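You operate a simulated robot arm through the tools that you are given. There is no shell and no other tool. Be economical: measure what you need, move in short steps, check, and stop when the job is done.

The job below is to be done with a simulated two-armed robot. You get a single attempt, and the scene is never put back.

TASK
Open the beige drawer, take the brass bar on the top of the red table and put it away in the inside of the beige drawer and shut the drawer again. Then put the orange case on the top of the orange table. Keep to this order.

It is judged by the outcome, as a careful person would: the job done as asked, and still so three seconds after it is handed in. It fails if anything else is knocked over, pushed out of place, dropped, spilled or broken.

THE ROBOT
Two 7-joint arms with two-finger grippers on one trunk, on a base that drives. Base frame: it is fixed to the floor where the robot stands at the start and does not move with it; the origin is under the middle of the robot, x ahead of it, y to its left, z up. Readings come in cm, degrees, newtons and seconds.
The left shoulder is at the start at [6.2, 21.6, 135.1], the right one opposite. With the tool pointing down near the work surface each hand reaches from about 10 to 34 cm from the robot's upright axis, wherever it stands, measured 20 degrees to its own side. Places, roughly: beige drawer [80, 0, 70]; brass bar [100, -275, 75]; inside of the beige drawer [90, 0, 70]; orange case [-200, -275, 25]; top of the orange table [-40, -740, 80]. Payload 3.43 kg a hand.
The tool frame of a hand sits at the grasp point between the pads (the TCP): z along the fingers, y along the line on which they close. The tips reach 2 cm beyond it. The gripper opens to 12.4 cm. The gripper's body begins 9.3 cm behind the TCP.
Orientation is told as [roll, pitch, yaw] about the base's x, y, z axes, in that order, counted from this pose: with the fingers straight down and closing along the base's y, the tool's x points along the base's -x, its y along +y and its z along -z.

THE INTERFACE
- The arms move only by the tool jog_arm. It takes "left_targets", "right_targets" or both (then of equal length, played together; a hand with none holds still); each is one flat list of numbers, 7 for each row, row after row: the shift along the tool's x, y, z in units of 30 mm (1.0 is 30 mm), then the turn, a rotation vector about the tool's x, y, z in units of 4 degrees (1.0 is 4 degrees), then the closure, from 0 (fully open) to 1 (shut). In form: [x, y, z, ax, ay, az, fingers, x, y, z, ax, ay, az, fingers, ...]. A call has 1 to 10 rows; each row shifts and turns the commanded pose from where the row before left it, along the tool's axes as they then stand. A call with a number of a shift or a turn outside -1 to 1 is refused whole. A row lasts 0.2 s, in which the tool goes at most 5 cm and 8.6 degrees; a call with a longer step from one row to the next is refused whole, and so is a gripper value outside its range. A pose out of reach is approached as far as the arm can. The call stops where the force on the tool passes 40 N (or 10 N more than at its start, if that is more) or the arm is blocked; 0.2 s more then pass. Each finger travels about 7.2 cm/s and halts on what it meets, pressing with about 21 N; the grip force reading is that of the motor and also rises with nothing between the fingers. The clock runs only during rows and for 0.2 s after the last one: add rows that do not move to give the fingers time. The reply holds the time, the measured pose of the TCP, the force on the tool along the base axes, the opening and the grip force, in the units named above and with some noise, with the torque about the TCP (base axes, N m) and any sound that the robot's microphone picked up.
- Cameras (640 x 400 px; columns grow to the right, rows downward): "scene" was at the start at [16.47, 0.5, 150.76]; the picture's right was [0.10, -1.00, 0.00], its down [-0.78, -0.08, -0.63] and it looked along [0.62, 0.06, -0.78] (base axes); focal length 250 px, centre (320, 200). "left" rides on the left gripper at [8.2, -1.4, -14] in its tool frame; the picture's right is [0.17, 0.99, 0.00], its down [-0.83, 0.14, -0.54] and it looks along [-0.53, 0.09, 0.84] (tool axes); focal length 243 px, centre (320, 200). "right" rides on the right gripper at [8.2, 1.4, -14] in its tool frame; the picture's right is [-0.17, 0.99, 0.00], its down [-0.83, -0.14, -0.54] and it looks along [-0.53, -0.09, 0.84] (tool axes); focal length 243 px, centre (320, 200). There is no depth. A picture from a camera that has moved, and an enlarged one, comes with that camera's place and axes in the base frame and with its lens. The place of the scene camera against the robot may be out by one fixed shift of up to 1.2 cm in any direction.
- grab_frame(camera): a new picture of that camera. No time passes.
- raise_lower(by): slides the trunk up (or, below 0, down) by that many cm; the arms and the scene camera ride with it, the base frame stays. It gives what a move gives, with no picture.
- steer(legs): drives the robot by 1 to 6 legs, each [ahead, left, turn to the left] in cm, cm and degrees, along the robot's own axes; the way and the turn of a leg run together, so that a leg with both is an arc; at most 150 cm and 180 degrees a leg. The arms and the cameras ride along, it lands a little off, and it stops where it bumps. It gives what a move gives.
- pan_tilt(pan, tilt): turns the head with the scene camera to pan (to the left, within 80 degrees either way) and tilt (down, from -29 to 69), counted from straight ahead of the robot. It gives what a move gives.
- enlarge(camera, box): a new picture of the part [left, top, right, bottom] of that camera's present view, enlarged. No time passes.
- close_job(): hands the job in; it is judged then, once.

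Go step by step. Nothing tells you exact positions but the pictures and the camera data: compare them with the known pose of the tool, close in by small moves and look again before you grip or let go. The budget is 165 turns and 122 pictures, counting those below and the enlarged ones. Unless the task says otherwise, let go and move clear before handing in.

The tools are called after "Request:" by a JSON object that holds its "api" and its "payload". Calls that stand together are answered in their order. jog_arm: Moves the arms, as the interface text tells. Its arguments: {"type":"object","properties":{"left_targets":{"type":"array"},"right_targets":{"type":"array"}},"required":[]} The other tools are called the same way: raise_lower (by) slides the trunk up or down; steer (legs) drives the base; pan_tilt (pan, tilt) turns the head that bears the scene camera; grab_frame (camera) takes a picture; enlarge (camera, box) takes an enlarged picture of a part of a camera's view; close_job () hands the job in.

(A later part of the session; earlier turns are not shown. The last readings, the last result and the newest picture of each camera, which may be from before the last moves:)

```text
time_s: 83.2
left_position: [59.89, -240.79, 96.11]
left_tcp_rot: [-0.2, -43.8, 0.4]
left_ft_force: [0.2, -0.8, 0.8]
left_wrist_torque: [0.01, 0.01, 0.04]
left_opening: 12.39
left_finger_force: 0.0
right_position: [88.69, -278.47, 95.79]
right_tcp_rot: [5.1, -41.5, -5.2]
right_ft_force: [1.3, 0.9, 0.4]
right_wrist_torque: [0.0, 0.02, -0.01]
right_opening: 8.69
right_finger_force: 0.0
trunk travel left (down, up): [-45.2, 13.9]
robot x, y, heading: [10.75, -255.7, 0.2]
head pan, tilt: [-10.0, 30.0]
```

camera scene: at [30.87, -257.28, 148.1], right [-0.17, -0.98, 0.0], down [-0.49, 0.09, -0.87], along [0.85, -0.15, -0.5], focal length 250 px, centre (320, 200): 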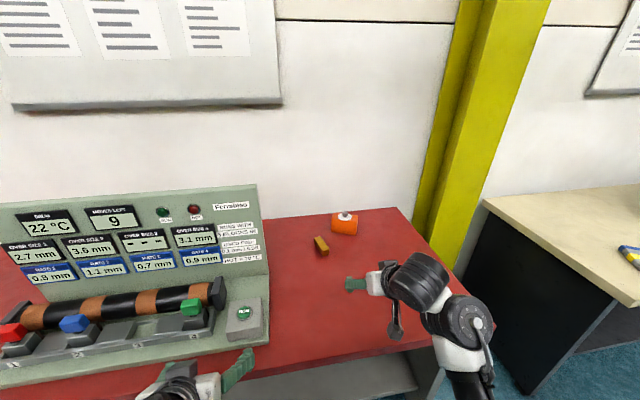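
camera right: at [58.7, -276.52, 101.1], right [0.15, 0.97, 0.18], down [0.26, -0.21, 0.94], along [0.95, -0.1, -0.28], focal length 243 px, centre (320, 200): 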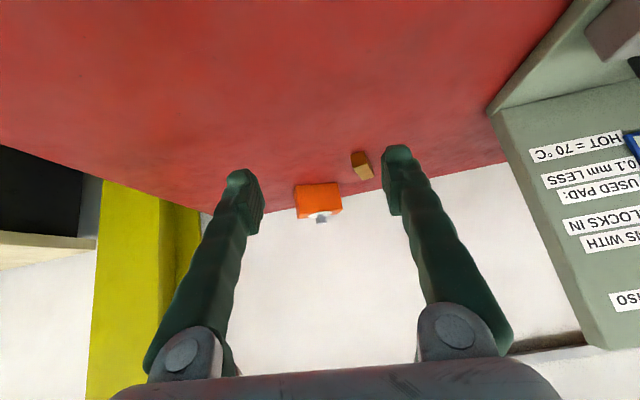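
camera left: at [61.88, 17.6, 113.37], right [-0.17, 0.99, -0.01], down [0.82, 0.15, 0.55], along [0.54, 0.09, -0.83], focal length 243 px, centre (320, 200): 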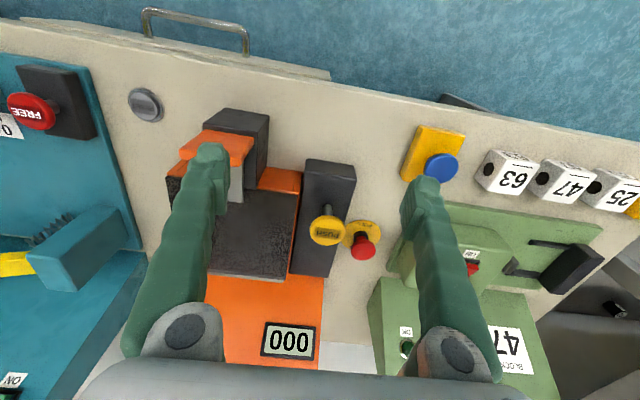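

The arm extends fine. I'll swing the base left 14° so the hand lines up with the bar's axis, moving a bit ahead and right.

Request:
{"api": "steer", "payload": {"legs": [[7, -12, 14]]}}

Request:
{"api": "grab_frame", "payload": {"camera": "right"}}

Request:
{"api": "grab_frame", "payload": {"camera": "scene"}}

```text
time_s: 85.5
left_position: [63.28, -240.35, 96.12]
left_tcp_rot: [-0.2, -43.9, 14.4]
left_ft_force: [1.1, 0.4, 0.4]
left_wrist_torque: [0.03, 0.02, 0.0]
left_opening: 12.4
left_finger_force: 0.2
right_position: [100.26, -269.98, 95.89]
right_tcp_rot: [5.1, -41.5, 8.9]
right_ft_force: [-1.0, -0.2, -0.6]
right_wrist_torque: [-0.01, 0.01, -0.03]
right_opening: 8.67
right_finger_force: 0.1
trunk travel left (down, up): [-45.2, 13.9]
robot x, y, heading: [19.05, -266.46, 13.8]
head pan, tilt: [-10.0, 30.0]
```

```text
91 pictures are left
camera right: at [84.81, -272.22, 101.02], right [-0.09, 0.98, 0.18], down [0.3, -0.14, 0.94], along [0.95, 0.14, -0.28], focal length 243 px, centre (320, 200)
```

right: 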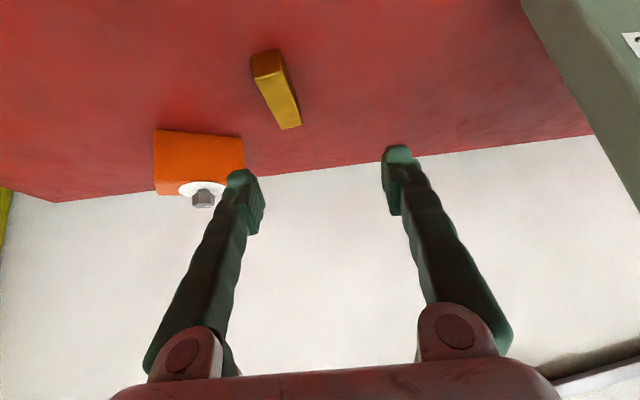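

```text
90 pictures are left
camera scene: at [39.01, -263.31, 148.1], right [0.07, -1.0, 0.0], down [-0.5, -0.03, -0.87], along [0.86, 0.06, -0.5], focal length 250 px, centre (320, 200)
```

scene: 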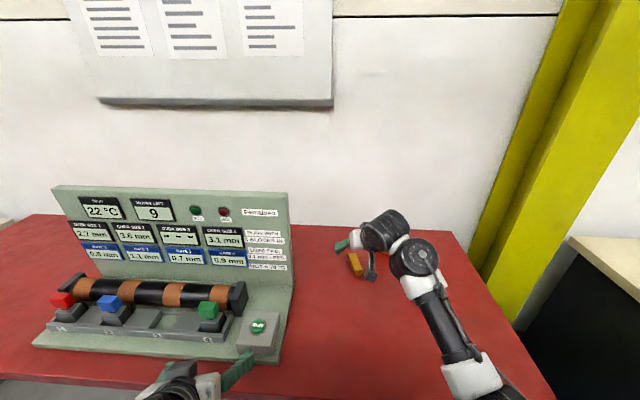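

Bar centre ≈ [107.7, -271.1], axis yaw ≈ 12°. I'll square up the hand and descend diagonally to about 4 cm above the bar's height.

Request:
{"api": "jog_arm", "payload": {"right_targets": [0, 0, 0, 0.4645, 0.4645, -0.9966, 0.3, 0.085, -0.19, 0.8, 0, 0, 0, 0.3, 0.085, -0.19, 0.8, 0, 0, 0, 0.3, 0.085, -0.19, 0.8, 0, 0, 0, 0.3, 0.085, -0.19, 0.8, 0, 0, 0, 0.3]}}

Request:
{"api": "grab_frame", "payload": {"camera": "right"}}

Request:
{"api": "grab_frame", "payload": {"camera": "scene"}}

```text
time_s: 86.7
left_position: [63.26, -240.32, 95.95]
left_tcp_rot: [-0.3, -43.9, 14.4]
left_ft_force: [0.9, 0.4, -0.3]
left_wrist_torque: [0.0, 0.0, 0.02]
left_opening: 12.43
left_finger_force: 0.1
right_position: [105.99, -270.93, 87.92]
right_tcp_rot: [-0.2, -39.8, 14.3]
right_ft_force: [0.3, 0.3, 0.1]
right_wrist_torque: [0.04, 0.02, -0.03]
right_opening: 8.66
right_finger_force: 0.0
trunk travel left (down, up): [-45.2, 13.9]
robot x, y, heading: [19.03, -266.7, 13.8]
head pan, tilt: [-10.0, 30.0]
```

```text
89 pictures are left
camera right: at [90.77, -273.24, 93.38], right [-0.12, 0.99, 0.1], down [0.32, -0.06, 0.95], along [0.94, 0.14, -0.31], focal length 243 px, centre (320, 200)
```

right: 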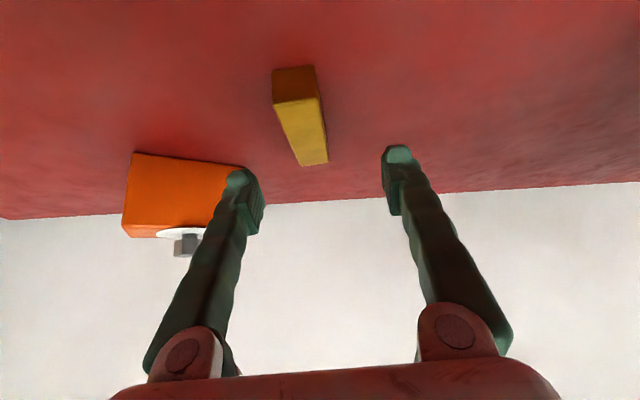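

```text
88 pictures are left
camera scene: at [39.08, -263.32, 148.09], right [0.07, -1.0, 0.0], down [-0.5, -0.03, -0.87], along [0.86, 0.06, -0.5], focal length 250 px, centre (320, 200)
```

scene: 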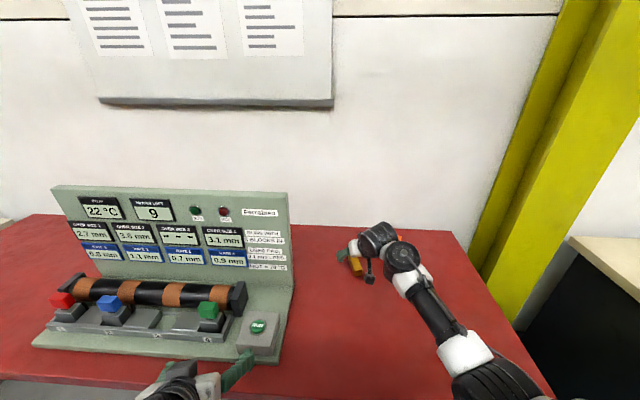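

I'll lower to straddle the bar (TCP about z 82, tips about 1 cm above the table) and look again.

Request:
{"api": "jog_arm", "payload": {"right_targets": [0.217, -0.087, 0.673, 0, 0, 0, 0.3, 0.217, -0.087, 0.673, 0, 0, 0, 0.3, 0.217, -0.087, 0.673, 0, 0, 0, 0.3]}}

Request:
{"api": "grab_frame", "payload": {"camera": "right"}}

```text
time_s: 87.5
left_position: [63.01, -240.34, 96.18]
left_tcp_rot: [-0.2, -44.0, 14.4]
left_ft_force: [-0.5, -0.3, 0.4]
left_wrist_torque: [-0.01, 0.02, 0.03]
left_opening: 12.39
left_finger_force: 0.0
right_position: [108.51, -271.12, 82.27]
right_tcp_rot: [-0.2, -40.1, 14.2]
right_ft_force: [-3.3, -1.1, 11.6]
right_wrist_torque: [0.5, 0.21, 0.17]
right_opening: 8.73
right_finger_force: 0.5
trunk travel left (down, up): [-45.2, 13.9]
robot x, y, heading: [19.0, -266.69, 14.0]
head pan, tilt: [-10.0, 30.0]
```

```text
87 pictures are left
camera right: at [93.29, -273.55, 87.69], right [-0.12, 0.99, 0.1], down [0.31, -0.06, 0.95], along [0.94, 0.14, -0.3], focal length 243 px, centre (320, 200)
```

right: 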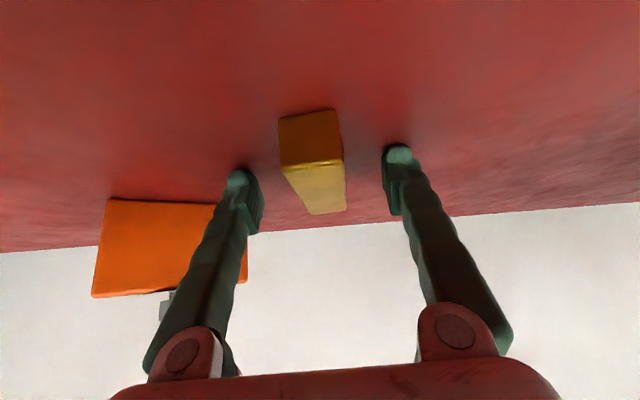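

Tips just touch the table (z≈80). I'll raise 0.4 cm and close slowly on the bar.

Request:
{"api": "jog_arm", "payload": {"right_targets": [-0.09, 0, -0.1, 0, 0, 0, 0.3, 0, 0, 0, 0, 0, 0, 0.5, 0, 0, 0, 0, 0, 0, 0.65, 0, 0, 0, 0, 0, 0, 0.75, 0, 0, 0, 0, 0, 0, 0.85, 0, 0, 0, 0, 0, 0, 1, 0, 0, 0, 0, 0, 0, 1, 0, 0, 0, 0, 0, 0, 1]}}

Request:
{"api": "grab_frame", "payload": {"camera": "right"}}

```text
time_s: 89.3
left_position: [63.27, -240.35, 96.08]
left_tcp_rot: [-0.3, -43.8, 14.3]
left_ft_force: [0.3, -0.4, -0.2]
left_wrist_torque: [-0.03, 0.01, -0.01]
left_opening: 12.39
left_finger_force: 0.0
right_position: [108.44, -271.19, 82.19]
right_tcp_rot: [-0.2, -39.8, 14.3]
right_ft_force: [-0.1, -1.2, 1.0]
right_wrist_torque: [0.06, 0.04, 0.05]
right_opening: 2.9
right_finger_force: 20.7
trunk travel left (down, up): [-45.2, 13.9]
robot x, y, heading: [18.98, -266.3, 14.0]
head pan, tilt: [-10.0, 30.0]
```

```text
86 pictures are left
camera right: at [93.29, -273.58, 87.78], right [-0.12, 0.99, 0.1], down [0.32, -0.06, 0.95], along [0.94, 0.14, -0.31], focal length 243 px, centre (320, 200)
```

right: 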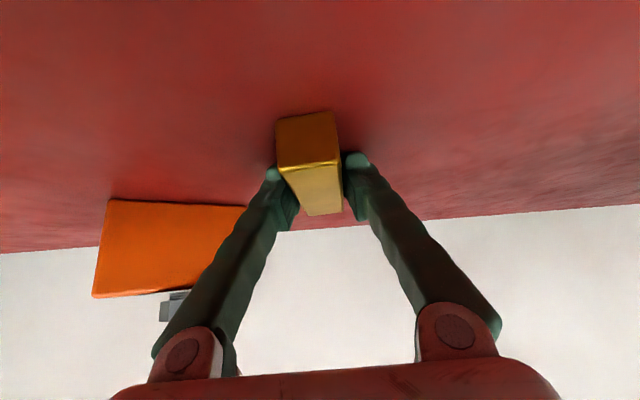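

Gripped at 2.9 cm width. I'll lift straight up about 9 cm and check the hold.

Request:
{"api": "jog_arm", "payload": {"right_targets": [-0.2, 0, -0.24, 0, 0, 0, 1, -0.32, 0, -0.38, 0, 0, 0, 1, -0.43, 0, -0.51, 0, 0, 0, 1, -0.43, 0, -0.51, 0, 0, 0, 1, -0.43, 0, -0.51, 0, 0, 0, 1, -0.2, 0, -0.24, 0, 0, 0, 1]}}

Request:
{"api": "grab_frame", "payload": {"camera": "right"}}

Request:
{"api": "grab_frame", "payload": {"camera": "scene"}}

```text
time_s: 90.7
left_position: [63.28, -240.42, 96.04]
left_tcp_rot: [-0.2, -43.9, 14.3]
left_ft_force: [0.0, 0.1, -0.6]
left_wrist_torque: [0.02, -0.01, 0.02]
left_opening: 12.38
left_finger_force: 0.0
right_position: [108.63, -271.01, 91.65]
right_tcp_rot: [-0.2, -39.8, 14.3]
right_ft_force: [-0.3, -0.1, -3.6]
right_wrist_torque: [-0.03, -0.03, -0.01]
right_opening: 2.91
right_finger_force: 21.1
trunk travel left (down, up): [-45.2, 13.9]
robot x, y, heading: [19.06, -266.56, 14.0]
head pan, tilt: [-10.0, 30.0]
```

```text
85 pictures are left
camera right: at [93.38, -273.4, 97.21], right [-0.12, 0.99, 0.1], down [0.32, -0.06, 0.95], along [0.94, 0.14, -0.31], focal length 243 px, centre (320, 200)
```

right: 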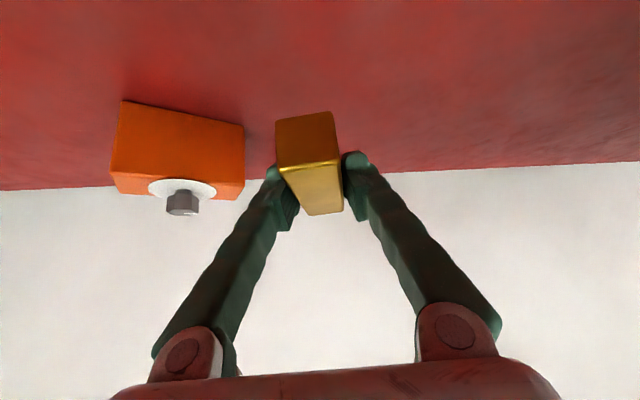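

```text
84 pictures are left
camera scene: at [39.06, -263.32, 148.09], right [0.07, -1.0, 0.0], down [-0.5, -0.03, -0.87], along [0.86, 0.06, -0.5], focal length 250 px, centre (320, 200)
```

scene: 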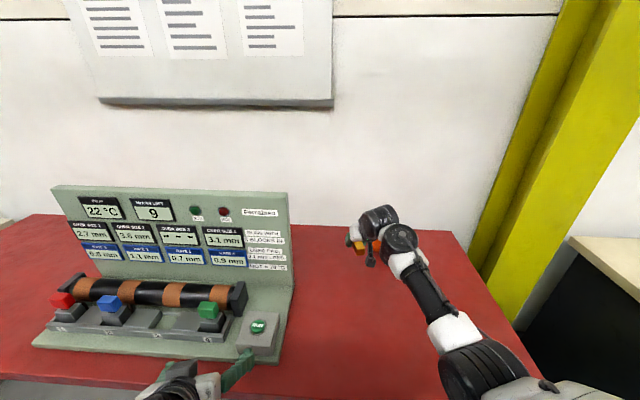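

Bar held firmly (3.6 N), level. The drawer has an 8 cm front lip, so a vertical grip will be needed there; I'll back up, set the bar down near the red table's front edge and regrip vertically.

Request:
{"api": "steer", "payload": {"legs": [[-26, 0, 0]]}}

Request:
{"api": "grab_frame", "payload": {"camera": "right"}}

```text
time_s: 92.9
left_position: [37.48, -246.7, 96.09]
left_tcp_rot: [-0.3, -43.9, 14.6]
left_ft_force: [-0.2, 0.3, -0.1]
left_wrist_torque: [0.0, 0.03, 0.01]
left_opening: 12.39
left_finger_force: 0.1
right_position: [82.96, -277.06, 91.7]
right_tcp_rot: [-0.1, -39.8, 14.5]
right_ft_force: [-0.8, 0.1, -3.4]
right_wrist_torque: [-0.01, -0.02, 0.02]
right_opening: 2.94
right_finger_force: 21.4
trunk travel left (down, up): [-45.2, 13.9]
robot x, y, heading: [-6.46, -272.95, 13.9]
head pan, tilt: [-10.0, 30.0]
```

```text
83 pictures are left
camera right: at [67.77, -279.57, 97.17], right [-0.12, 0.99, 0.1], down [0.32, -0.06, 0.95], along [0.94, 0.15, -0.31], focal length 243 px, centre (320, 200)
```

right: 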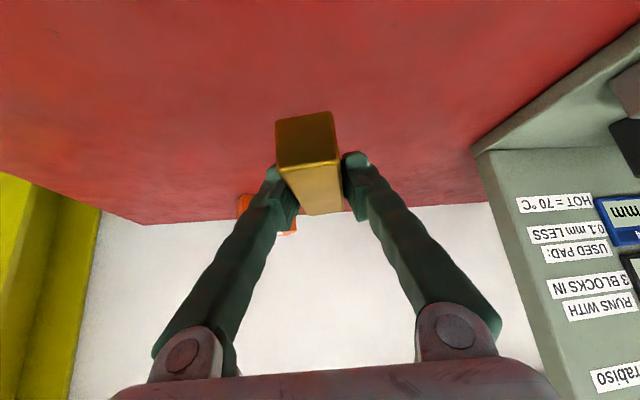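

Request:
{"api": "jog_arm", "payload": {"right_targets": [0.43, 0, 0.51, 0, 0, 0, 1, 0.43, 0, 0.51, 0, 0, 0, 1, 0.43, 0, 0.51, 0, 0, 0, 1, 0.43, 0, 0.51, 0, 0, 0, 1, 0.1, 0, 0.12, 0, 0, 0, 1, 0.08, 0, 0.1, 0, 0, 0, 1, 0.04, 0, 0.05, 0, 0, 0, 1, 0, 0, 0, 0, 0, 0, 1]}}

Request:
{"api": "grab_frame", "payload": {"camera": "right"}}

```text
time_s: 94.7
left_position: [37.57, -246.72, 96.19]
left_tcp_rot: [-0.2, -43.8, 14.6]
left_ft_force: [0.4, 0.3, -0.2]
left_wrist_torque: [0.01, 0.04, 0.0]
left_opening: 12.39
left_finger_force: 0.0
right_position: [82.93, -277.15, 82.6]
right_tcp_rot: [-0.2, -39.8, 14.5]
right_ft_force: [-0.4, -0.9, -3.5]
right_wrist_torque: [0.02, -0.04, 0.0]
right_opening: 2.9
right_finger_force: 20.8
trunk travel left (down, up): [-45.2, 13.9]
robot x, y, heading: [-6.74, -272.99, 14.3]
head pan, tilt: [-10.0, 30.0]
```

```text
82 pictures are left
camera right: at [67.74, -279.68, 88.09], right [-0.12, 0.99, 0.1], down [0.32, -0.06, 0.95], along [0.94, 0.15, -0.31], focal length 243 px, centre (320, 200)
```

right: 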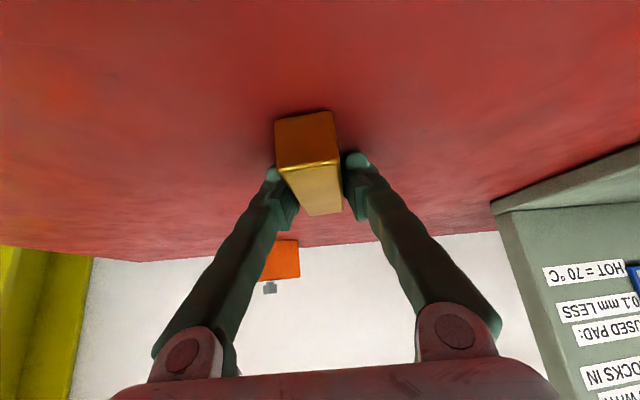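

Request:
{"api": "jog_arm", "payload": {"right_targets": [0.04, 0, 0.05, 0, 0, 0, 1, 0.04, 0, 0.05, 0, 0, 0, 1, 0, 0, 0, 0, 0, 0, 1]}}

```text
time_s: 95.5
left_position: [37.43, -246.66, 96.07]
left_tcp_rot: [-0.3, -44.0, 14.4]
left_ft_force: [0.2, 0.1, -0.4]
left_wrist_torque: [0.02, 0.0, 0.02]
left_opening: 12.4
left_finger_force: 0.0
right_position: [82.83, -277.21, 82.25]
right_tcp_rot: [-0.2, -39.9, 14.5]
right_ft_force: [0.6, 0.1, 0.8]
right_wrist_torque: [0.01, 0.14, 0.04]
right_opening: 2.92
right_finger_force: 21.0
trunk travel left (down, up): [-45.2, 13.9]
robot x, y, heading: [-6.48, -272.8, 14.2]
head pan, tilt: [-10.0, 30.0]
```

Weight is on the table. I'll open, lift clear, and draw the arm back, then turn it vertical.

Request:
{"api": "jog_arm", "payload": {"right_targets": [0, 0, 0, 0, 0, 0, 0.8, 0, 0, 0, 0, 0, 0, 0.5, 0, 0, 0, 0, 0, 0, 0.4, -0.2, 0, -0.24, 0, 0, 0, 0.4, -0.43, 0, -0.51, 0, 0, 0, 0.4, -0.43, 0, -0.51, 0, 0, 0, 0.4, -0.43, 0, -0.51, 0, 0, 0, 0.4, -0.43, 0, -0.51, 0, 0, 0, 0.4]}}

Request:
{"api": "jog_arm", "payload": {"right_targets": [0.766, 0, -0.643, 0, 0, 0, 0.4, 0.766, 0, -0.643, 0, 0, 0, 0.4, 0.766, 0, -0.643, 0, 0, 0, 0.4, 0.766, 0, -0.643, 0, 0, 0, 0.4, 0.766, 0, -0.643, 0, 0, 0, 0.4, 0.766, 0, -0.643, 0, 0, 0, 0.4, 0.766, 0, -0.643, 0, 0, 0, 0.4, 0.766, 0, -0.643, 0, 0, 0, 0.4, 0.766, 0, -0.643, 0, 0, 0, 0.4, 0.766, 0, -0.643, 0, 0, 0, 0.4]}}

Request:
{"api": "jog_arm", "payload": {"right_targets": [0, 0, 0, 0, 1, 0, 0.4, 0, 0, 0, 0, 1, 0, 0.4, 0, 0, 0, 0, 1, 0, 0.4, 0, 0, 0, 0, 1, 0, 0.4, 0, 0, 0, 0, 1, 0, 0.4, 0, 0, 0, 0, 1, 0, 0.4, 0, 0, 0, 0, 1, 0, 0.4, 0, 0, 0, 0, 1, 0, 0.4, 0, 0, 0, 0, 1, 0, 0.4]}}

Request:
{"api": "grab_frame", "payload": {"camera": "scene"}}

```text
time_s: 97.3
left_position: [37.54, -246.64, 96.14]
left_tcp_rot: [-0.2, -44.0, 14.5]
left_ft_force: [0.2, -0.8, 0.1]
left_wrist_torque: [0.01, -0.02, -0.01]
left_opening: 12.41
left_finger_force: 0.0
right_position: [82.97, -277.16, 91.12]
right_tcp_rot: [-0.2, -39.7, 14.5]
right_ft_force: [0.6, -0.5, -0.4]
right_wrist_torque: [-0.02, 0.0, 0.0]
right_opening: 7.42
right_finger_force: 0.1
trunk travel left (down, up): [-45.2, 13.9]
robot x, y, heading: [-6.55, -273.08, 14.2]
head pan, tilt: [-10.0, 30.0]
```

```text
time_s: 99.5
left_position: [37.44, -246.73, 96.25]
left_tcp_rot: [-0.2, -43.9, 14.4]
left_ft_force: [-1.0, -0.3, 0.2]
left_wrist_torque: [0.03, -0.01, 0.0]
left_opening: 12.39
left_finger_force: 0.0
right_position: [53.71, -284.64, 91.26]
right_tcp_rot: [-0.1, -39.9, 14.3]
right_ft_force: [-0.6, -0.3, 0.0]
right_wrist_torque: [0.0, 0.0, 0.0]
right_opening: 7.45
right_finger_force: 0.0
trunk travel left (down, up): [-45.2, 13.9]
robot x, y, heading: [-6.46, -272.83, 14.1]
head pan, tilt: [-10.0, 30.0]
```

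```text
time_s: 100.8
left_position: [37.58, -246.8, 96.17]
left_tcp_rot: [-0.3, -43.9, 14.5]
left_ft_force: [-0.2, -0.3, -0.3]
left_wrist_torque: [-0.02, 0.01, -0.01]
left_opening: 12.38
left_finger_force: 0.0
right_position: [53.51, -284.84, 90.67]
right_tcp_rot: [0.0, -18.6, 14.0]
right_ft_force: [10.2, 6.5, -12.5]
right_wrist_torque: [-0.48, -0.42, -0.6]
right_opening: 7.45
right_finger_force: 0.1
right hand out of reach, approached as far as the arm can: row 6
trunk travel left (down, up): [-45.2, 13.9]
robot x, y, heading: [-6.33, -272.98, 14.0]
head pan, tilt: [-10.0, 30.0]
stopped in row 6 (right hand): the force on the tool passed its limit at 69 N (the readings are from after the stop); the commanded pose is now the measured one
```

```text
81 pictures are left
camera scene: at [13.35, -269.68, 148.1], right [0.07, -1.0, 0.0], down [-0.5, -0.04, -0.87], along [0.86, 0.06, -0.5], focal length 250 px, centre (320, 200)
```

scene: 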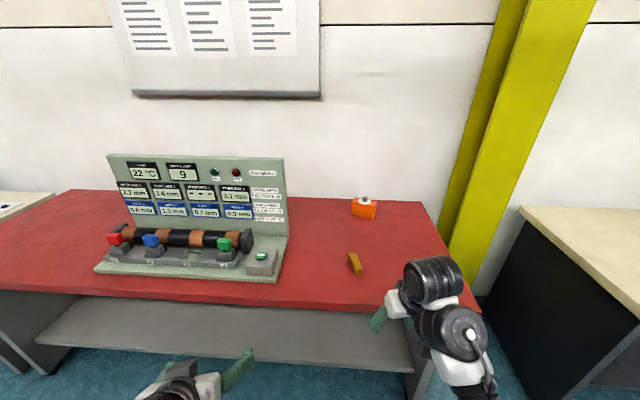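

The wrist hits its own limit at about -19° pitch here. A tilt of about -25° is enough to clear the drawer lip, so I'll tip back slightly, raise the trunk, and come over the bar again.

Request:
{"api": "jog_arm", "payload": {"right_targets": [0, 0, 0, 0, -0.8, 0, 0.4, 0, 0, 0, 0, -0.8, 0, 0.4]}}

Request:
{"api": "raise_lower", "payload": {"by": 13}}

Request:
{"api": "steer", "payload": {"legs": [[22, 0, 0]]}}

Request:
{"api": "grab_frame", "payload": {"camera": "right"}}

```text
time_s: 101.4
left_position: [37.51, -246.71, 96.15]
left_tcp_rot: [-0.2, -43.9, 14.4]
left_ft_force: [-1.4, 0.3, -0.1]
left_wrist_torque: [-0.03, -0.01, 0.0]
left_opening: 12.4
left_finger_force: 0.0
right_position: [53.46, -284.85, 90.53]
right_tcp_rot: [-0.1, -25.0, 14.2]
right_ft_force: [0.0, -0.1, 0.8]
right_wrist_torque: [0.01, -0.01, 0.0]
right_opening: 7.45
right_finger_force: 0.1
trunk travel left (down, up): [-45.2, 13.9]
robot x, y, heading: [-6.32, -272.69, 14.3]
head pan, tilt: [-10.0, 30.0]
```

```text
time_s: 103.0
left_position: [37.45, -246.7, 109.03]
left_tcp_rot: [-0.2, -43.8, 14.5]
left_ft_force: [-0.5, -0.2, 0.6]
left_wrist_torque: [0.01, -0.03, -0.01]
left_opening: 12.41
left_finger_force: 0.1
right_position: [53.45, -284.86, 103.5]
right_tcp_rot: [-0.1, -24.8, 14.1]
right_ft_force: [-0.1, -0.3, -0.9]
right_wrist_torque: [0.03, -0.03, -0.02]
right_opening: 7.42
right_finger_force: 0.1
trunk travel left (down, up): [-58.2, 0.9]
robot x, y, heading: [-6.6, -272.61, 14.1]
head pan, tilt: [-10.0, 30.0]
```

```text
time_s: 105.0
left_position: [58.47, -241.26, 109.18]
left_tcp_rot: [-0.2, -43.9, 14.7]
left_ft_force: [0.3, 1.1, 0.2]
left_wrist_torque: [0.02, 0.0, -0.01]
left_opening: 12.41
left_finger_force: 0.1
right_position: [74.63, -279.17, 103.64]
right_tcp_rot: [-0.1, -25.1, 14.3]
right_ft_force: [0.2, 0.0, -0.6]
right_wrist_torque: [0.01, -0.02, 0.01]
right_opening: 7.44
right_finger_force: 0.0
trunk travel left (down, up): [-58.2, 0.9]
robot x, y, heading: [14.33, -267.46, 14.3]
head pan, tilt: [-10.0, 30.0]
```

```text
80 pictures are left
camera right: at [61.41, -281.2, 112.82], right [-0.1, 0.99, 0.07], down [0.54, 0.0, 0.84], along [0.83, 0.12, -0.54], focal length 243 px, centre (320, 200)
```

right: 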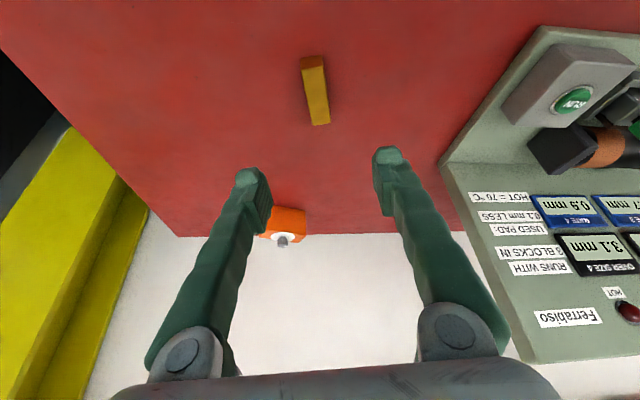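

Bar at [82, -277.5], yaw 14°, aligned. Descending most of the way.

Request:
{"api": "jog_arm", "payload": {"right_targets": [0.085, 0, 0.95, 0, 0, 0, 0.4, 0.085, 0, 0.95, 0, 0, 0, 0.4, 0.085, 0, 0.95, 0, 0, 0, 0.4, 0.085, 0, 0.95, 0, 0, 0, 0.4, 0.085, 0, 0.95, 0, 0, 0, 0.4, 0.085, 0, 0.95, 0, 0, 0, 0.4]}}

Request:
{"api": "grab_frame", "payload": {"camera": "right"}}

```text
time_s: 106.4
left_position: [58.63, -241.17, 109.15]
left_tcp_rot: [-0.1, -43.9, 14.7]
left_ft_force: [0.0, -1.0, 0.8]
left_wrist_torque: [-0.03, 0.01, 0.0]
left_opening: 12.43
left_finger_force: 0.0
right_position: [80.54, -277.76, 87.16]
right_tcp_rot: [-0.2, -24.9, 14.3]
right_ft_force: [-0.1, 0.4, 0.7]
right_wrist_torque: [0.0, 0.01, -0.01]
right_opening: 7.43
right_finger_force: 0.0
trunk travel left (down, up): [-58.2, 0.9]
robot x, y, heading: [14.61, -267.28, 14.5]
head pan, tilt: [-10.0, 30.0]
```

```text
79 pictures are left
camera right: at [67.23, -279.76, 96.51], right [-0.1, 0.99, 0.07], down [0.54, 0.0, 0.84], along [0.83, 0.12, -0.54], focal length 243 px, centre (320, 200)
```

right: 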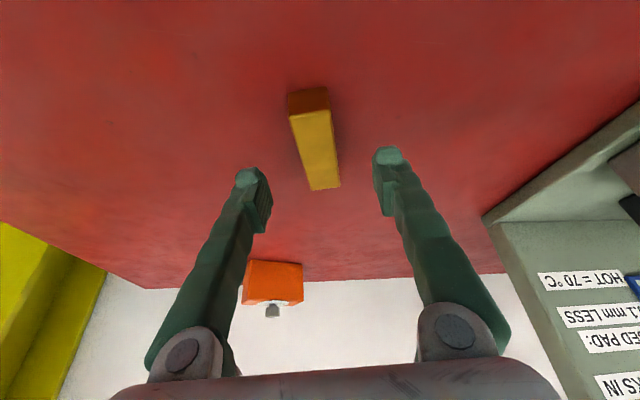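

Request:
{"api": "jog_arm", "payload": {"right_targets": [0.08, 0, 0.75, 0, 0, 0, 0.4, 0.08, 0, 0.75, 0, 0, 0, 0.4, 0, 0, 0, 0, 0, 0, 0.4]}}

Request:
{"api": "grab_frame", "payload": {"camera": "right"}}

```text
time_s: 107.2
left_position: [58.56, -241.23, 109.12]
left_tcp_rot: [-0.1, -43.9, 14.7]
left_ft_force: [-0.9, 0.1, -0.2]
left_wrist_torque: [0.01, 0.0, 0.0]
left_opening: 12.44
left_finger_force: 0.1
right_position: [81.95, -277.24, 83.23]
right_tcp_rot: [-0.1, -25.0, 14.3]
right_ft_force: [0.1, -0.5, 0.2]
right_wrist_torque: [0.0, -0.02, 0.01]
right_opening: 7.42
right_finger_force: 0.0
trunk travel left (down, up): [-58.2, 0.9]
robot x, y, heading: [14.65, -267.39, 14.1]
head pan, tilt: [-10.0, 30.0]
```

```text
78 pictures are left
camera right: at [68.67, -279.38, 92.39], right [-0.1, 0.99, 0.07], down [0.54, 0.0, 0.84], along [0.83, 0.12, -0.54], focal length 243 px, centre (320, 200)
```

right: 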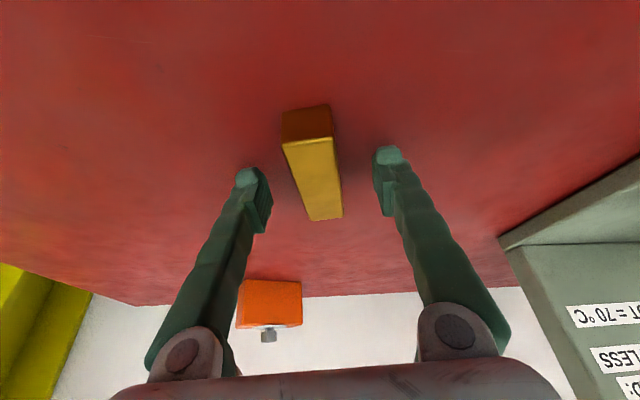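

Request:
{"api": "jog_arm", "payload": {"right_targets": [0.07, 0, 0.16, 0, 0, 0, 0.4, 0, 0, 0, 0, 0, 0, 0.6, 0, 0, 0, 0, 0, 0, 0.7, 0, 0, 0, 0, 0, 0, 0.8, 0, 0, 0, 0, 0, 0, 1, 0, 0, 0, 0, 0, 0, 1, 0, 0, 0, 0, 0, 0, 1]}}

Request:
{"api": "jog_arm", "payload": {"right_targets": [-0.1, 0, -0.2, 0, 0, 0, 1, -0.2, 0, -0.44, 0, 0, 0, 1, -0.28, 0, -0.6, 0, 0, 0, 1, -0.28, 0, -0.6, 0, 0, 0, 1, -0.28, 0, -0.6, 0, 0, 0, 1, -0.28, 0, -0.6, 0, 0, 0, 1]}}

Request:
{"api": "grab_frame", "payload": {"camera": "right"}}

```text
time_s: 108.8
left_position: [58.63, -241.19, 109.15]
left_tcp_rot: [-0.2, -43.9, 14.7]
left_ft_force: [0.7, 0.6, 0.3]
left_wrist_torque: [0.0, 0.02, -0.02]
left_opening: 12.37
left_finger_force: 0.0
right_position: [81.88, -277.64, 82.62]
right_tcp_rot: [-0.1, -25.0, 14.3]
right_ft_force: [-0.3, 0.7, -0.3]
right_wrist_torque: [0.04, -0.03, -0.08]
right_opening: 2.93
right_finger_force: 21.4
trunk travel left (down, up): [-58.2, 0.9]
robot x, y, heading: [14.81, -267.8, 14.4]
head pan, tilt: [-10.0, 30.0]
```

```text
time_s: 110.2
left_position: [58.64, -241.16, 109.1]
left_tcp_rot: [-0.2, -44.0, 14.7]
left_ft_force: [0.5, -0.1, 0.3]
left_wrist_torque: [-0.01, 0.02, -0.01]
left_opening: 12.42
left_finger_force: 0.1
right_position: [81.94, -277.55, 92.63]
right_tcp_rot: [-0.1, -24.9, 14.3]
right_ft_force: [0.1, 0.4, -3.8]
right_wrist_torque: [0.02, -0.01, -0.02]
right_opening: 2.92
right_finger_force: 21.0
trunk travel left (down, up): [-58.2, 0.9]
robot x, y, heading: [14.64, -267.61, 14.2]
head pan, tilt: [-10.0, 30.0]
```

```text
77 pictures are left
camera right: at [68.58, -279.45, 101.9], right [-0.1, 0.99, 0.07], down [0.54, 0.0, 0.84], along [0.83, 0.12, -0.54], focal length 243 px, centre (320, 200)
```

right: 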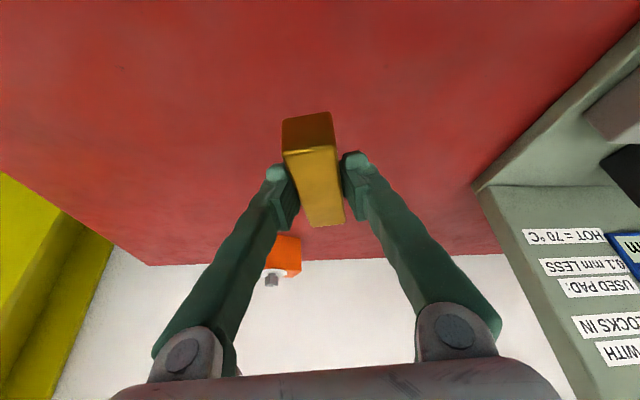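

Bar regripped at -25°. Now I'll back away, square up, and strafe left back to the drawer.

Request:
{"api": "steer", "payload": {"legs": [[-40, 0, 0], [0, 0, -14.2], [0, 140, 0]]}}

```text
time_s: 132.6
left_position: [23.32, -121.88, 109.07]
left_tcp_rot: [-0.3, -43.9, 1.2]
left_ft_force: [0.3, 0.3, 0.4]
left_wrist_torque: [0.01, -0.01, -0.01]
left_opening: 12.39
left_finger_force: 0.1
right_position: [37.46, -162.6, 92.55]
right_tcp_rot: [0.0, -24.9, 0.9]
right_ft_force: [-0.2, 0.7, -2.5]
right_wrist_torque: [0.0, 0.01, 0.01]
right_opening: 2.92
right_finger_force: 21.3
trunk travel left (down, up): [-58.2, 0.9]
robot x, y, heading: [-25.81, -137.1, 1.0]
head pan, tilt: [-10.0, 30.0]
```

Request:
{"api": "steer", "payload": {"legs": [[-5, 70, -1], [-3, 86, 0]]}}

Request:
{"api": "pan_tilt", "payload": {"pan": -15, "tilt": 45}}

Request:
{"api": "grab_frame", "payload": {"camera": "scene"}}

Request:
{"api": "grab_frame", "payload": {"camera": "right"}}

```text
time_s: 153.6
left_position: [15.56, 31.37, 109.05]
left_tcp_rot: [-0.2, -43.9, -0.5]
left_ft_force: [1.1, -0.6, 0.1]
left_wrist_torque: [0.05, -0.03, 0.01]
left_opening: 12.39
left_finger_force: 0.0
right_position: [28.61, -9.63, 92.48]
right_tcp_rot: [-0.1, -25.0, -0.7]
right_ft_force: [-0.6, 0.0, -3.4]
right_wrist_torque: [0.01, 0.01, -0.03]
right_opening: 2.9
right_finger_force: 21.4
trunk travel left (down, up): [-58.2, 0.9]
robot x, y, heading: [-33.47, 17.27, -0.6]
head pan, tilt: [-10.0, 30.0]
```

```text
time_s: 154.4
left_position: [15.61, 31.36, 109.16]
left_tcp_rot: [-0.3, -43.9, -0.3]
left_ft_force: [0.0, -0.1, -0.5]
left_wrist_torque: [0.02, -0.04, 0.02]
left_opening: 12.42
left_finger_force: 0.1
right_position: [28.7, -9.72, 92.53]
right_tcp_rot: [-0.2, -24.9, -0.7]
right_ft_force: [0.1, 0.1, -3.2]
right_wrist_torque: [-0.03, 0.01, -0.02]
right_opening: 2.94
right_finger_force: 21.0
trunk travel left (down, up): [-58.2, 0.9]
robot x, y, heading: [-33.7, 17.52, -0.7]
head pan, tilt: [-15.0, 45.0]
```

```text
76 pictures are left
camera scene: at [-24.5, 14.87, 160.75], right [-0.27, -0.96, 0.0], down [-0.68, 0.19, -0.71], along [0.68, -0.19, -0.71], focal length 250 px, centre (320, 200)
```

scene: 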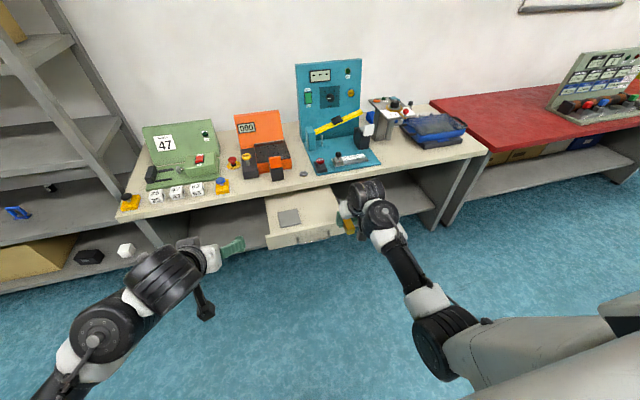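

```text
75 pictures are left
camera right: at [15.27, -8.18, 101.85], right [0.16, 0.98, 0.07], down [0.52, -0.15, 0.84], along [0.84, -0.1, -0.54], focal length 243 px, centre (320, 200)
```

right: 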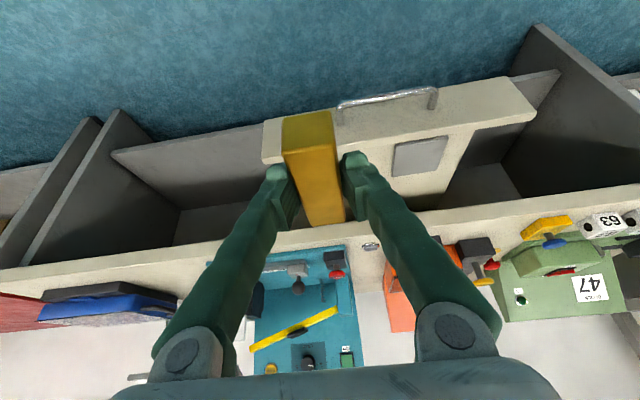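

The drawer is still open. Right of the grey plate (whose right edge is near y 3) there's room at about [53, -9]. Driving forward so the bar is over it.

Request:
{"api": "steer", "payload": {"legs": [[24.8, 0.5, 0.7]]}}

Request:
{"api": "grab_frame", "payload": {"camera": "right"}}

Request:
{"api": "grab_frame", "payload": {"camera": "scene"}}

```text
time_s: 156.4
left_position: [39.72, 32.28, 109.08]
left_tcp_rot: [-0.4, -44.0, 0.4]
left_ft_force: [-0.5, -0.8, 0.8]
left_wrist_torque: [-0.01, 0.01, 0.01]
left_opening: 12.4
left_finger_force: 0.1
right_position: [53.2, -8.78, 92.7]
right_tcp_rot: [-0.1, -25.0, -0.1]
right_ft_force: [-1.2, -0.4, -3.8]
right_wrist_torque: [-0.02, 0.01, 0.01]
right_opening: 2.93
right_finger_force: 20.5
trunk travel left (down, up): [-58.2, 0.9]
robot x, y, heading: [-9.04, 17.46, -0.2]
head pan, tilt: [-15.0, 45.0]
```

```text
74 pictures are left
camera right: at [39.77, -7.3, 101.87], right [0.15, 0.99, 0.07], down [0.53, -0.14, 0.84], along [0.84, -0.09, -0.54], focal length 243 px, centre (320, 200)
```

right: 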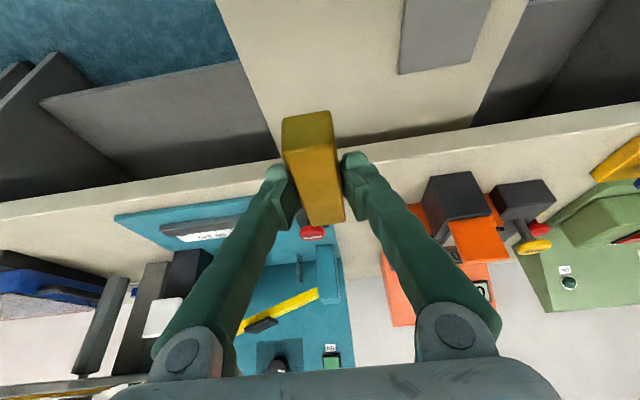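

```text
73 pictures are left
camera scene: at [-0.31, 15.29, 160.75], right [-0.26, -0.97, 0.0], down [-0.68, 0.18, -0.71], along [0.68, -0.18, -0.71], focal length 250 px, centre (320, 200)
```

scene: 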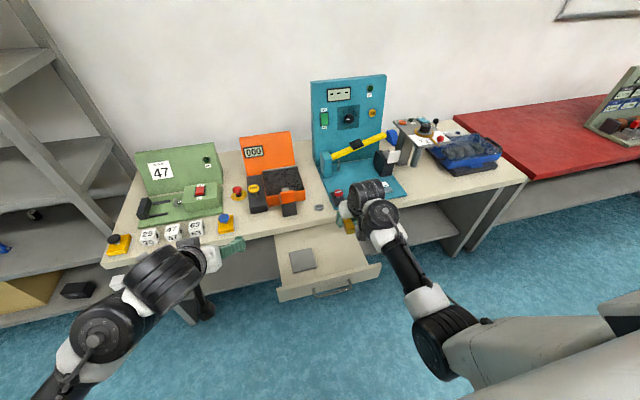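

Positioned over the free part. Lowering the trunk 17 cm, then checking.

Request:
{"api": "raise_lower", "payload": {"by": -17}}

Request:
{"api": "grab_frame", "payload": {"camera": "right"}}

Request:
{"api": "enlarge", "payload": {"camera": "scene", "box": [240, 150, 480, 300]}}

```text
time_s: 158.4
left_position: [39.73, 32.35, 92.1]
left_tcp_rot: [-0.2, -43.9, 0.4]
left_ft_force: [0.0, 0.6, -0.2]
left_wrist_torque: [0.01, 0.03, 0.01]
left_opening: 12.38
left_finger_force: 0.0
right_position: [53.24, -8.64, 75.66]
right_tcp_rot: [-0.1, -24.9, -0.1]
right_ft_force: [-0.5, -0.4, -3.0]
right_wrist_torque: [0.02, 0.0, 0.02]
right_opening: 2.9
right_finger_force: 20.4
trunk travel left (down, up): [-41.2, 17.9]
robot x, y, heading: [-9.19, 17.63, -0.2]
head pan, tilt: [-15.0, 45.0]
```

```text
72 pictures are left
camera right: at [39.86, -7.3, 84.88], right [0.15, 0.99, 0.07], down [0.53, -0.14, 0.84], along [0.84, -0.09, -0.54], focal length 243 px, centre (320, 200)
```

right: 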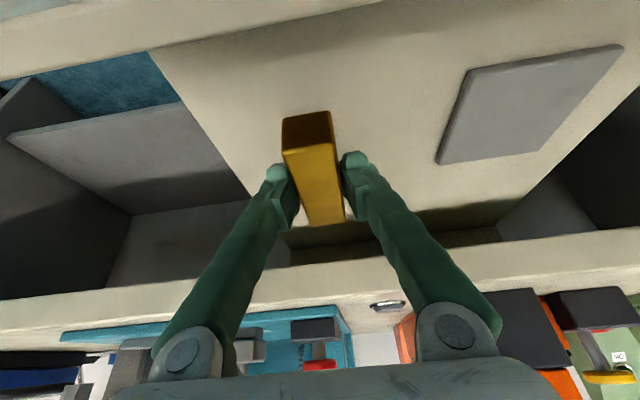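

```text
2.67 times, centred on (360, 225) of scene
camera zoom: at [10.95, 15.27, 141.58], right [-0.26, -0.97, 0.0], down [-0.68, 0.18, -0.71], along [0.68, -0.18, -0.71], focal length 668 px, centre (213, 133)
```

zoom: 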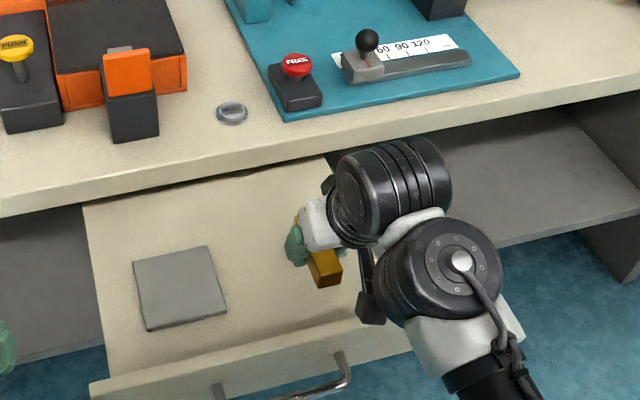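

Request:
{"api": "jog_arm", "payload": {"right_targets": [0.14, 0, 0.3, 0, 0, 0, 1, 0.14, 0, 0.3, 0, 0, 0, 1, 0.14, 0, 0.3, 0, 0, 0, 1, 0.04, 0, 0.09, 0, 0, 0, 1, 0.04, 0, 0.09, 0, 0, 0, 1, 0, 0, 0, 0, 0, 0, 1]}}

Request:
{"api": "grab_frame", "payload": {"camera": "right"}}

```text
time_s: 159.8
left_position: [39.71, 32.2, 92.13]
left_tcp_rot: [-0.2, -44.0, 0.3]
left_ft_force: [0.4, 0.8, 0.1]
left_wrist_torque: [0.02, 0.0, -0.03]
left_opening: 12.39
left_finger_force: 0.1
right_position: [53.18, -8.59, 72.03]
right_tcp_rot: [-0.2, -24.9, 0.0]
right_ft_force: [0.2, -0.1, -3.6]
right_wrist_torque: [0.01, -0.01, -0.01]
right_opening: 2.9
right_finger_force: 21.3
trunk travel left (down, up): [-41.2, 17.9]
robot x, y, heading: [-9.3, 17.56, -0.2]
head pan, tilt: [-15.0, 45.0]
```

```text
70 pictures are left
camera right: at [39.82, -7.27, 81.25], right [0.15, 0.99, 0.07], down [0.53, -0.14, 0.84], along [0.84, -0.09, -0.54], focal length 243 px, centre (320, 200)
```

right: 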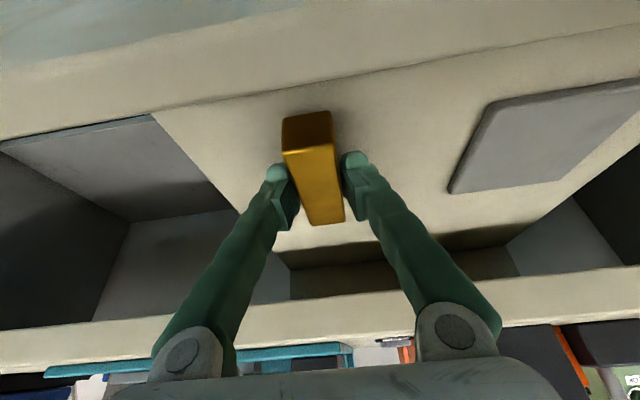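

Request:
{"api": "jog_arm", "payload": {"right_targets": [0.035, 0, 0.075, 0, 0, 0, 1, 0.035, 0, 0.075, 0, 0, 0, 1, 0.035, 0, 0.075, 0, 0, 0, 1, 0, 0, 0, 0, 0, 0, 1]}}

```text
time_s: 160.8
left_position: [39.8, 32.3, 92.04]
left_tcp_rot: [-0.2, -43.9, 0.4]
left_ft_force: [0.5, -0.8, -0.2]
left_wrist_torque: [0.01, 0.01, 0.01]
left_opening: 12.4
left_finger_force: 0.0
right_position: [53.03, -8.72, 71.29]
right_tcp_rot: [-0.2, -25.0, -0.2]
right_ft_force: [-0.6, 0.8, -3.7]
right_wrist_torque: [0.03, -0.02, -0.01]
right_opening: 2.91
right_finger_force: 20.9
trunk travel left (down, up): [-41.2, 17.9]
robot x, y, heading: [-9.25, 17.56, -0.1]
head pan, tilt: [-15.0, 45.0]
```

Request:
{"api": "jog_arm", "payload": {"right_targets": [0.035, 0, 0.075, 0, 0, 0, 1, 0.035, 0, 0.075, 0, 0, 0, 1, 0, 0, 0, 0, 0, 0, 1]}}

Request:
{"api": "enlarge", "payload": {"camera": "scene", "box": [300, 200, 420, 275]}}

Request:
{"api": "grab_frame", "payload": {"camera": "right"}}

```text
time_s: 161.6
left_position: [39.72, 32.37, 92.02]
left_tcp_rot: [-0.3, -43.9, 0.2]
left_ft_force: [-0.5, -0.6, 0.8]
left_wrist_torque: [-0.02, -0.01, -0.04]
left_opening: 12.4
left_finger_force: 0.0
right_position: [53.16, -8.81, 70.91]
right_tcp_rot: [-0.1, -25.1, -0.1]
right_ft_force: [-0.5, -0.6, 6.1]
right_wrist_torque: [0.01, 0.42, 0.02]
right_opening: 2.91
right_finger_force: 20.8
trunk travel left (down, up): [-41.2, 17.9]
robot x, y, heading: [-9.23, 17.59, -0.1]
head pan, tilt: [-15.0, 45.0]
```

```text
5.33 times, centred on (360, 238) of scene
camera zoom: at [10.88, 15.29, 141.6], right [-0.26, -0.97, 0.0], down [-0.68, 0.18, -0.71], along [0.68, -0.18, -0.71], focal length 1336 px, centre (107, 0)
```

zoom: 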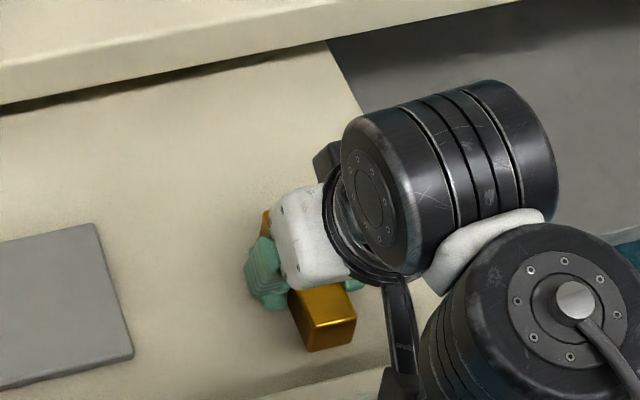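

```text
68 pictures are left
camera right: at [39.83, -7.38, 80.14], right [0.15, 0.99, 0.07], down [0.52, -0.14, 0.84], along [0.84, -0.09, -0.54], focal length 243 px, centre (320, 200)
```

right: 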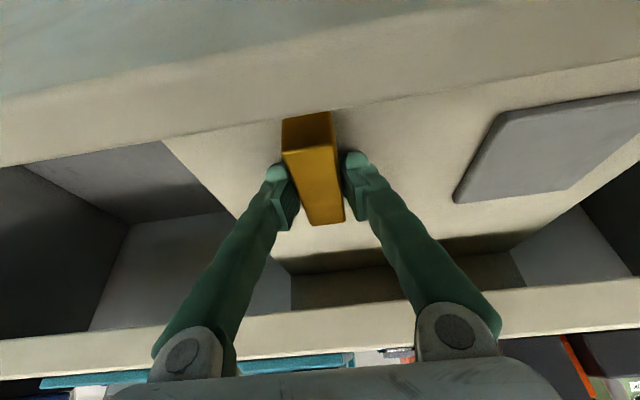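

The bar rests on the drawer floor. Releasing and lifting out.

Request:
{"api": "jog_arm", "payload": {"right_targets": [0, 0, 0, 0, 0, 0, 0.85, 0, 0, 0, 0, 0, 0, 0.6, 0, 0, 0, 0, 0, 0, 0.4, 0, 0, 0, 0, 0, 0, 0.4, -0.14, 0, -0.3, 0, 0, 0, 0.4, -0.28, 0, -0.6, 0, 0, 0, 0.4, -0.28, 0, -0.6, 0, 0, 0, 0.4, -0.28, 0, -0.6, 0, 0, 0, 0.4]}}

Request:
{"api": "grab_frame", "payload": {"camera": "right"}}

```text
time_s: 163.4
left_position: [39.73, 32.28, 92.15]
left_tcp_rot: [-0.2, -44.0, 0.3]
left_ft_force: [-0.5, -0.1, 0.0]
left_wrist_torque: [0.0, -0.04, 0.01]
left_opening: 12.4
left_finger_force: 0.1
right_position: [53.11, -8.74, 77.68]
right_tcp_rot: [-0.1, -24.9, -0.1]
right_ft_force: [-0.7, 0.5, 0.9]
right_wrist_torque: [-0.03, -0.02, 0.01]
right_opening: 7.41
right_finger_force: 0.0
trunk travel left (down, up): [-41.2, 17.9]
robot x, y, heading: [-9.54, 17.65, -0.0]
head pan, tilt: [-15.0, 45.0]
```

```text
67 pictures are left
camera right: at [39.84, -7.39, 86.98], right [0.15, 0.99, 0.07], down [0.53, -0.14, 0.84], along [0.84, -0.09, -0.54], focal length 243 px, centre (320, 200)
```

right: 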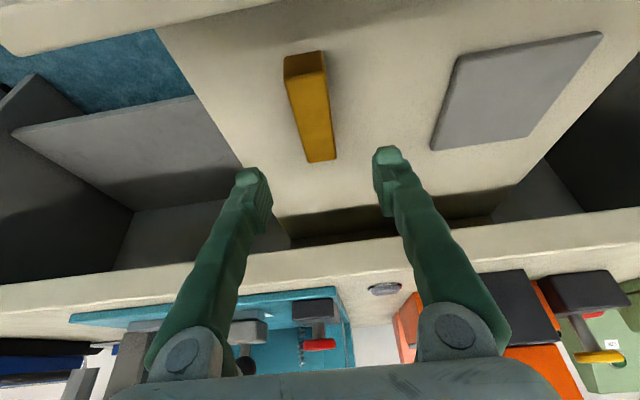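

The bar lies in the drawer. Now I'll lift, back off, close the fingers, tip the hand to -45°, and centre it on the drawer front for pushing.

Request:
{"api": "raise_lower", "payload": {"by": 8}}

Request:
{"api": "steer", "payload": {"legs": [[-30, 0, 0], [0, 8, 0]]}}

Request:
{"api": "jog_arm", "payload": {"right_targets": [0, 0, 0, 0, -1, 0, 1, 0, 0, 0, 0, -1, 0, 1, 0, 0, 0, 0, -1, 0, 1, 0, 0, 0, 0, -1, 0, 1, 0, 0, 0, 0, -1, 0, 1, 0, 0, 0, 0, 0, 0, 1]}}

Request:
{"api": "grab_frame", "payload": {"camera": "right"}}

Request:
{"api": "grab_frame", "payload": {"camera": "scene"}}

```text
time_s: 164.5
left_position: [39.74, 32.13, 100.05]
left_tcp_rot: [-0.2, -43.9, 0.4]
left_ft_force: [-0.3, -0.4, -0.2]
left_wrist_torque: [-0.02, 0.0, -0.05]
left_opening: 12.41
left_finger_force: 0.0
right_position: [53.12, -8.67, 85.71]
right_tcp_rot: [-0.1, -24.8, -0.2]
right_ft_force: [-0.1, 0.0, -0.4]
right_wrist_torque: [-0.02, 0.0, 0.05]
right_opening: 7.46
right_finger_force: 0.1
trunk travel left (down, up): [-49.2, 9.9]
robot x, y, heading: [-9.61, 17.39, 0.1]
head pan, tilt: [-15.0, 45.0]
```

```text
time_s: 168.2
left_position: [10.0, 40.06, 100.15]
left_tcp_rot: [-0.3, -43.9, 0.1]
left_ft_force: [-0.1, -0.4, 0.0]
left_wrist_torque: [-0.02, -0.02, -0.01]
left_opening: 12.38
left_finger_force: 0.1
right_position: [23.46, -0.8, 85.78]
right_tcp_rot: [-0.1, -24.9, -0.4]
right_ft_force: [-0.1, 0.2, 0.7]
right_wrist_torque: [0.01, 0.0, -0.03]
right_opening: 7.44
right_finger_force: 0.1
trunk travel left (down, up): [-49.2, 9.9]
robot x, y, heading: [-38.91, 25.73, -0.3]
head pan, tilt: [-15.0, 45.0]
```

```text
time_s: 169.6
left_position: [10.17, 40.0, 100.12]
left_tcp_rot: [-0.2, -43.8, 0.0]
left_ft_force: [-0.2, 0.4, 0.0]
left_wrist_torque: [0.0, -0.04, 0.0]
left_opening: 12.39
left_finger_force: 0.0
right_position: [23.42, -0.77, 85.78]
right_tcp_rot: [0.0, -45.0, -0.3]
right_ft_force: [-0.7, 0.3, -0.3]
right_wrist_torque: [0.03, 0.01, 0.0]
right_opening: 0.02
right_finger_force: 20.8
trunk travel left (down, up): [-49.2, 9.9]
robot x, y, heading: [-39.25, 25.55, -0.3]
head pan, tilt: [-15.0, 45.0]
```

```text
66 pictures are left
camera right: at [7.71, 0.56, 89.89], right [0.12, 0.99, 0.12], down [0.21, -0.14, 0.97], along [0.97, -0.09, -0.22], focal length 243 px, centre (320, 200)
```

right: 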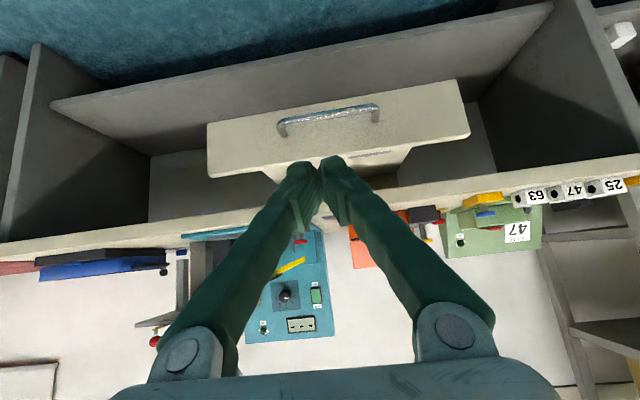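

```text
65 pictures are left
camera scene: at [-21.75, 23.22, 150.42], right [-0.26, -0.96, 0.0], down [-0.68, 0.19, -0.71], along [0.68, -0.19, -0.71], focal length 250 px, centre (320, 200)
```

scene: 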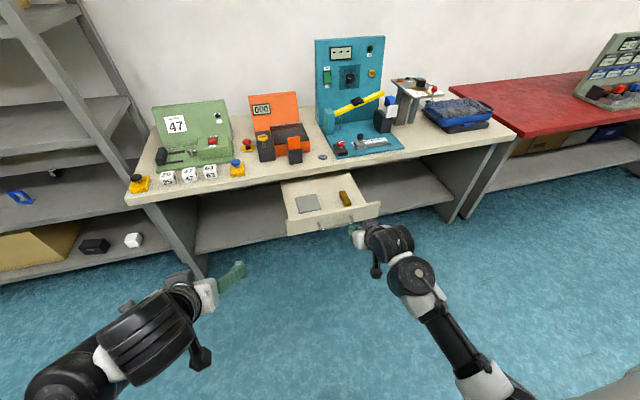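

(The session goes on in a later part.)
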